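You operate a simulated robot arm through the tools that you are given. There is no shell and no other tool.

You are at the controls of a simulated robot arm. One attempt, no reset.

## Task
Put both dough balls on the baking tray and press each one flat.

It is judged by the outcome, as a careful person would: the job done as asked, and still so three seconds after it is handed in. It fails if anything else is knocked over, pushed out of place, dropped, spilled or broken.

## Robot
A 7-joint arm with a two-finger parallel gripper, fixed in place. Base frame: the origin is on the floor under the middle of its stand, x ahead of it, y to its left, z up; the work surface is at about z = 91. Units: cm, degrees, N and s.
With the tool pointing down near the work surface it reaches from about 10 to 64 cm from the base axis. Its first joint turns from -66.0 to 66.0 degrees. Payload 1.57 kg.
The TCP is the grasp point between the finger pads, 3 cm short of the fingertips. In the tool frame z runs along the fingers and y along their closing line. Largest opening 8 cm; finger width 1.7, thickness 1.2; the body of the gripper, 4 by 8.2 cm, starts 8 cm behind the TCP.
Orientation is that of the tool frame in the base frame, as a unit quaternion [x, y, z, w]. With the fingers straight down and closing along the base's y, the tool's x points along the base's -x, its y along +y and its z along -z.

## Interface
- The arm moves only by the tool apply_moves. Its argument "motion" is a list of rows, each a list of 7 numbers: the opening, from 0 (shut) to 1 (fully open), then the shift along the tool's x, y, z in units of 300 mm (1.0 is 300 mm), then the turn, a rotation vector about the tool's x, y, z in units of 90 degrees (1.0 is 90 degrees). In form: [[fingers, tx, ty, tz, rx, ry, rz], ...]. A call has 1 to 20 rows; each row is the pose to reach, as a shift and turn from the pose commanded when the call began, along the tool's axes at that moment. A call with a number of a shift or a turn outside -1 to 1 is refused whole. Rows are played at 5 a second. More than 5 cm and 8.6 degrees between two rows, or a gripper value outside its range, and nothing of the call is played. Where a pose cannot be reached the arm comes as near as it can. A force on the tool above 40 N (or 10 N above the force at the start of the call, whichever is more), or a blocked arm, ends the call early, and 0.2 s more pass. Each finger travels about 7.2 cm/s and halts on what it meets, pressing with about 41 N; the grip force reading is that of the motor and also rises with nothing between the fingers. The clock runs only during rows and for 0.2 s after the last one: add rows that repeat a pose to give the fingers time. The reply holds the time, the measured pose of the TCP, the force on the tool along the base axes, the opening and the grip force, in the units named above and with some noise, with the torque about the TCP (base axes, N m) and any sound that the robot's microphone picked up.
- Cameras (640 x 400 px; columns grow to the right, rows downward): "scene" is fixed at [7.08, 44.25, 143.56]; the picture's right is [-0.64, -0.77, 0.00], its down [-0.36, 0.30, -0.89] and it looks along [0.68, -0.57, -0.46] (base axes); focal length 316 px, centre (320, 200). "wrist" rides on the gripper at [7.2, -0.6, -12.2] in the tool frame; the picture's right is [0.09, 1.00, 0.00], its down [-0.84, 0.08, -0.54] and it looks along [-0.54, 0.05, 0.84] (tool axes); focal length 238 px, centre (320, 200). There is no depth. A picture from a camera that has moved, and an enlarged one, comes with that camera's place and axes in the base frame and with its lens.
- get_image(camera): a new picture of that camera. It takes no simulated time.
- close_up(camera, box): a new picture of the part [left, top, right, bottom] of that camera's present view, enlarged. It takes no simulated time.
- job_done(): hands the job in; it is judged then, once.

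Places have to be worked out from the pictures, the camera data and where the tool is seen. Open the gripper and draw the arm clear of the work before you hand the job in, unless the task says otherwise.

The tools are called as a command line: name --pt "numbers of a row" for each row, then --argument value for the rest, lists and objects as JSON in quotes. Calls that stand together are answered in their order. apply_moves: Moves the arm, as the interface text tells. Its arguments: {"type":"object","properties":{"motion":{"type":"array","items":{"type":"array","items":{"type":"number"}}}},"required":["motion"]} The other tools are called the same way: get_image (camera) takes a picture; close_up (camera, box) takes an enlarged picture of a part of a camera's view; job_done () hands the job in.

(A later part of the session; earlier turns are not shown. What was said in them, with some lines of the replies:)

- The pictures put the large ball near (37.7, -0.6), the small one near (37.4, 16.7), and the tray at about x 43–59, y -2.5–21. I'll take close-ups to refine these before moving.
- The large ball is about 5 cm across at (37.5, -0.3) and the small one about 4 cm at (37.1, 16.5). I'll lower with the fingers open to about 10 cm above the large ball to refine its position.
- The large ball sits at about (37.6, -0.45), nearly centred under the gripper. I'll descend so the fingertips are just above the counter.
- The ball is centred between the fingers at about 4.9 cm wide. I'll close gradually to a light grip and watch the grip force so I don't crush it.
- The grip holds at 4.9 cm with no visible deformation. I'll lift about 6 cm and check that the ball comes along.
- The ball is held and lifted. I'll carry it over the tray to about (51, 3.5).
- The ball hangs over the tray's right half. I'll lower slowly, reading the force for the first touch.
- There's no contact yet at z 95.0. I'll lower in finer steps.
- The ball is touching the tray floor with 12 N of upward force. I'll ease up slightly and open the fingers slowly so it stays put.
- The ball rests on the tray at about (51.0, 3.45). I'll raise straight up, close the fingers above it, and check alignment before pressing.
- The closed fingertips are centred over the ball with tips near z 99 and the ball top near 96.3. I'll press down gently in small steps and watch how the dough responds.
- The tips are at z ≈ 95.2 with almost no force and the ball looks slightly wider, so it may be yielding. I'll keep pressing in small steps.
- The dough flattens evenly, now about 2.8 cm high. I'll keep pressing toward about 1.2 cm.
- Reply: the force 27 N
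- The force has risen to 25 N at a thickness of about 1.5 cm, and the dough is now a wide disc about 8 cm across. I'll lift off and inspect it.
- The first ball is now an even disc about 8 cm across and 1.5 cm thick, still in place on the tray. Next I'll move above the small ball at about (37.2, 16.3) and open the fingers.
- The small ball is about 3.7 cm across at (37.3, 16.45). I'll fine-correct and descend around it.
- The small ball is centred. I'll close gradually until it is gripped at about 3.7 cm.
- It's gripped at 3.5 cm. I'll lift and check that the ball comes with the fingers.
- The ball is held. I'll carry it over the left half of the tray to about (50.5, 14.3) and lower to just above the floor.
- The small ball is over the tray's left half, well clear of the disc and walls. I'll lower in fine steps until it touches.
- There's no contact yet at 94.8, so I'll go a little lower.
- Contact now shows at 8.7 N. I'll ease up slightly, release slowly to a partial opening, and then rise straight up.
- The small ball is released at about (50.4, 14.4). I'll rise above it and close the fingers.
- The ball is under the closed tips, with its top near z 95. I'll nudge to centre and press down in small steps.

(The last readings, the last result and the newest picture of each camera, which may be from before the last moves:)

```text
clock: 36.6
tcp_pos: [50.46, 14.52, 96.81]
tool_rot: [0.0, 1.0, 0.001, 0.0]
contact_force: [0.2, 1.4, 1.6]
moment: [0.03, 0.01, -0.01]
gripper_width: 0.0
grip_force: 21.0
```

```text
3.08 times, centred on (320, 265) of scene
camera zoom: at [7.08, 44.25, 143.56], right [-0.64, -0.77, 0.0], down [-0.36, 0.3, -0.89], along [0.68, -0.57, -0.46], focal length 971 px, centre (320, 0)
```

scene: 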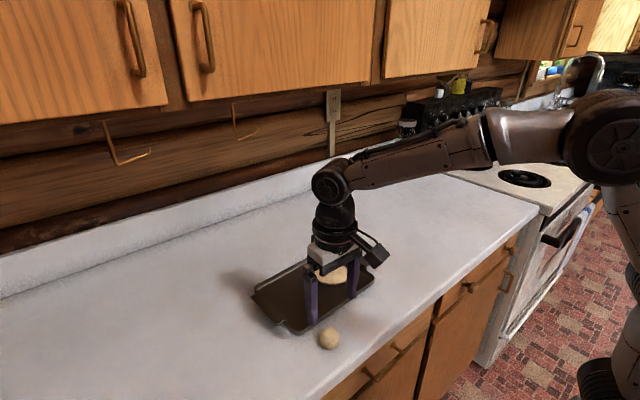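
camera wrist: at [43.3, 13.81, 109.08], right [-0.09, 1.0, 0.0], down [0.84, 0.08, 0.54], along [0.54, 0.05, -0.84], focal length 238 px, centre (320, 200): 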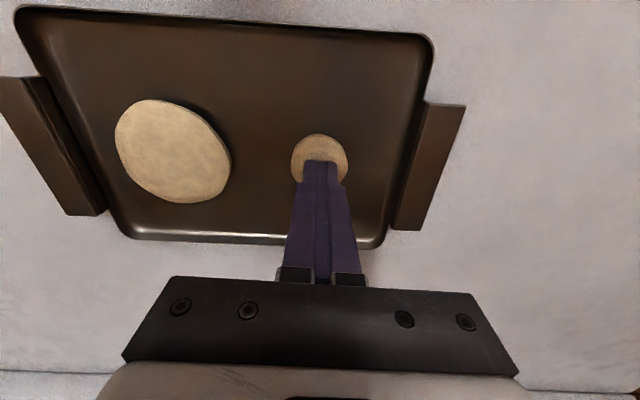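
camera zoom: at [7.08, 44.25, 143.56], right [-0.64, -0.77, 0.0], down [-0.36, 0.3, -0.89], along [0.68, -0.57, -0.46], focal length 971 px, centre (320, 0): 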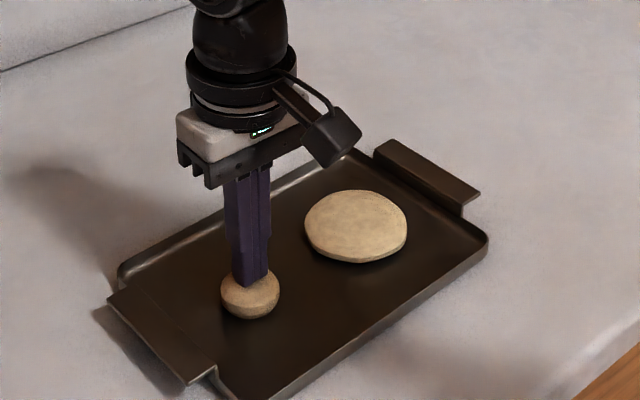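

The small ball is yielding too, about 2.4 cm high now. I'll continue pressing until the force rises.

apply_moves --pt "0 0 0 0.007 0 0 0" --pt "0 0 0 0.014 0 0 0" --pt "0 0 0 0.021 0 0 0" --pt "0 0 0 0.028 0 0 0" --pt "0 0 0 0.035 0 0 0" --pt "0 0 0 0.042 0 0 0" --pt "0 0 0 0.048 0 0 0" --pt "0 0 0 0.052 0 0 0" --pt "0 0 0 0.052 0 0 0"

get_image --camera "wrist"

close_up --camera "scene" --box '[240, 200, 400, 330]'

```text
clock: 38.6
tcp_pos: [50.45, 14.63, 95.54]
tool_rot: [0.0, 1.0, 0.001, 0.003]
contact_force: [-9.7, -3.0, 24.1]
moment: [-0.1, 0.34, 0.01]
gripper_width: 0.01
grip_force: 21.2
```

```text
taken
camera wrist: at [43.3, 13.82, 107.79], right [-0.09, 1.0, 0.0], down [0.83, 0.08, 0.55], along [0.54, 0.05, -0.84], focal length 238 px, centre (320, 200)
```

wrist: 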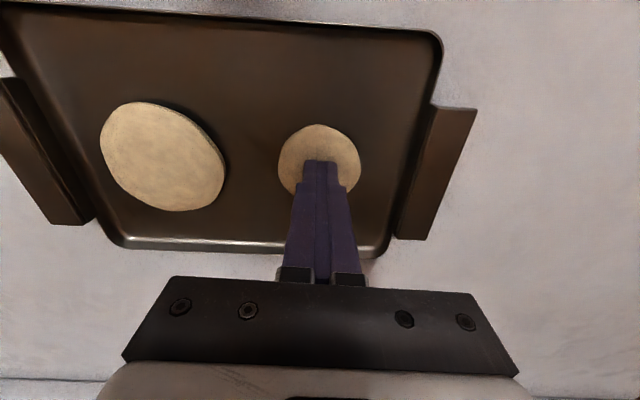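

```text
3.08 times, centred on (320, 265) of scene
camera zoom: at [7.02, 44.23, 143.57], right [-0.64, -0.77, 0.0], down [-0.36, 0.3, -0.89], along [0.68, -0.57, -0.46], focal length 971 px, centre (320, 0)
```

zoom: 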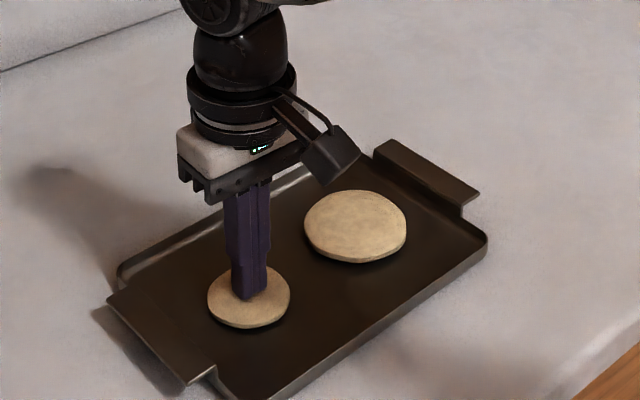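

The force reached 24 N at about 1.1 cm thickness, the same relative flatness as the first. I'll lift off, retreat well clear toward the base, and open the gripper.

apply_moves --pt "0 0 0 -0.02 0 0 0" --pt "0 0 0 -0.05 0 0 0" --pt "0 0 0 -0.12 0 0 0" --pt "0 0 0 -0.24 0 0 0" --pt "0 0.02 0 -0.38 0 0 0" --pt "0 0.1 -0.06 -0.5 0 0 0" --pt "0.2 0.2 -0.14 -0.58 0 0 0" --pt "0.5 0.3 -0.24 -0.64 0 0 0" --pt "0.8 0.38 -0.34 -0.7 0 0 0" --pt "1 0.44 -0.44 -0.74 0 0 0" --pt "1 0.44 -0.5 -0.76 0 0 0" --pt "1 0.44 -0.5 -0.76 0 0 0" --pt "1 0.44 -0.5 -0.76 0 0 0"

get_image --camera "wrist"

get_image --camera "scene"

close_up --camera "scene" --box '[240, 220, 400, 350]'

```text
clock: 41.4
tcp_pos: [37.32, -0.59, 117.92]
tool_rot: [0.0, 1.0, 0.001, 0.001]
contact_force: [0.7, 0.1, 0.0]
moment: [0.01, 0.0, 0.0]
gripper_width: 8.02
grip_force: 0.1
```

```text
taken
camera wrist: at [30.05, -1.22, 130.25], right [-0.09, 1.0, 0.0], down [0.84, 0.08, 0.54], along [0.54, 0.05, -0.84], focal length 238 px, centre (320, 200)
```

wrist: 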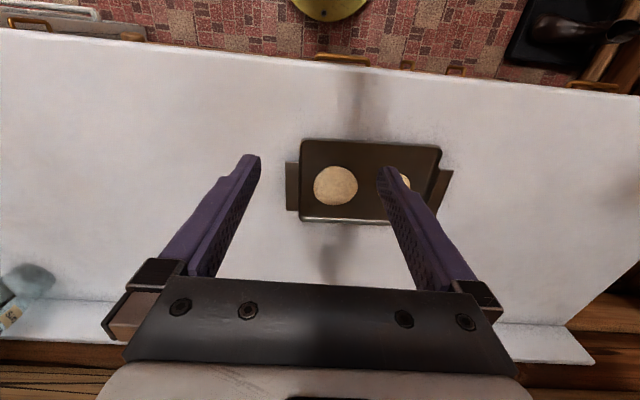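

```text
taken
```

scene: 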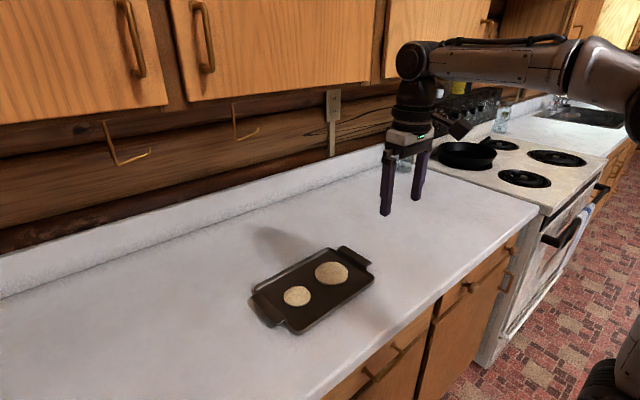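

```text
3.08 times, centred on (320, 285) of scene
camera zoom: at [7.08, 44.25, 143.56], right [-0.64, -0.77, 0.0], down [-0.36, 0.3, -0.89], along [0.68, -0.57, -0.46], focal length 971 px, centre (320, -62)
```

zoom: 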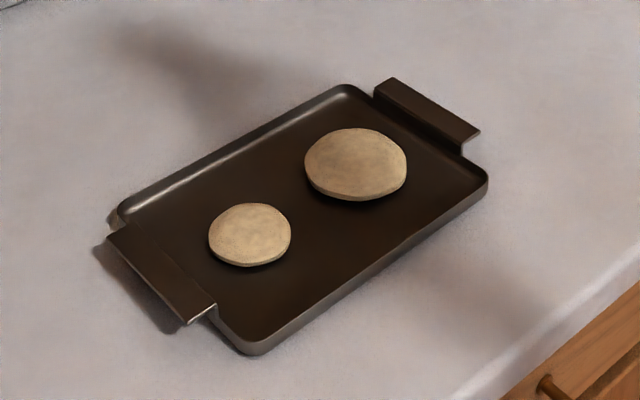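

Both dough balls are now flat discs resting apart on the tray, and the tray hasn't moved. The gripper is open and clear of the work, so I'm handing the job in.

job_done

```text
The job is handed in.
```

Both dough balls are on the baking tray and pressed flat, and I've handed the job in. I haven't been given a verdict.

- **Large ball:** it sits on the right half of the tray as a disc about 8 cm across and 1.5 cm thick.
- **Small ball:** it sits on the left half as a smaller disc about 1.1 cm thick, clear of the first.

Each press stopped at about 25 N, when the dough stopped giving way. That left each disc at roughly 30% of its original height.

In the final pictures the tray is where it started and nothing else looks disturbed. The gripper is open and clear of the counter.
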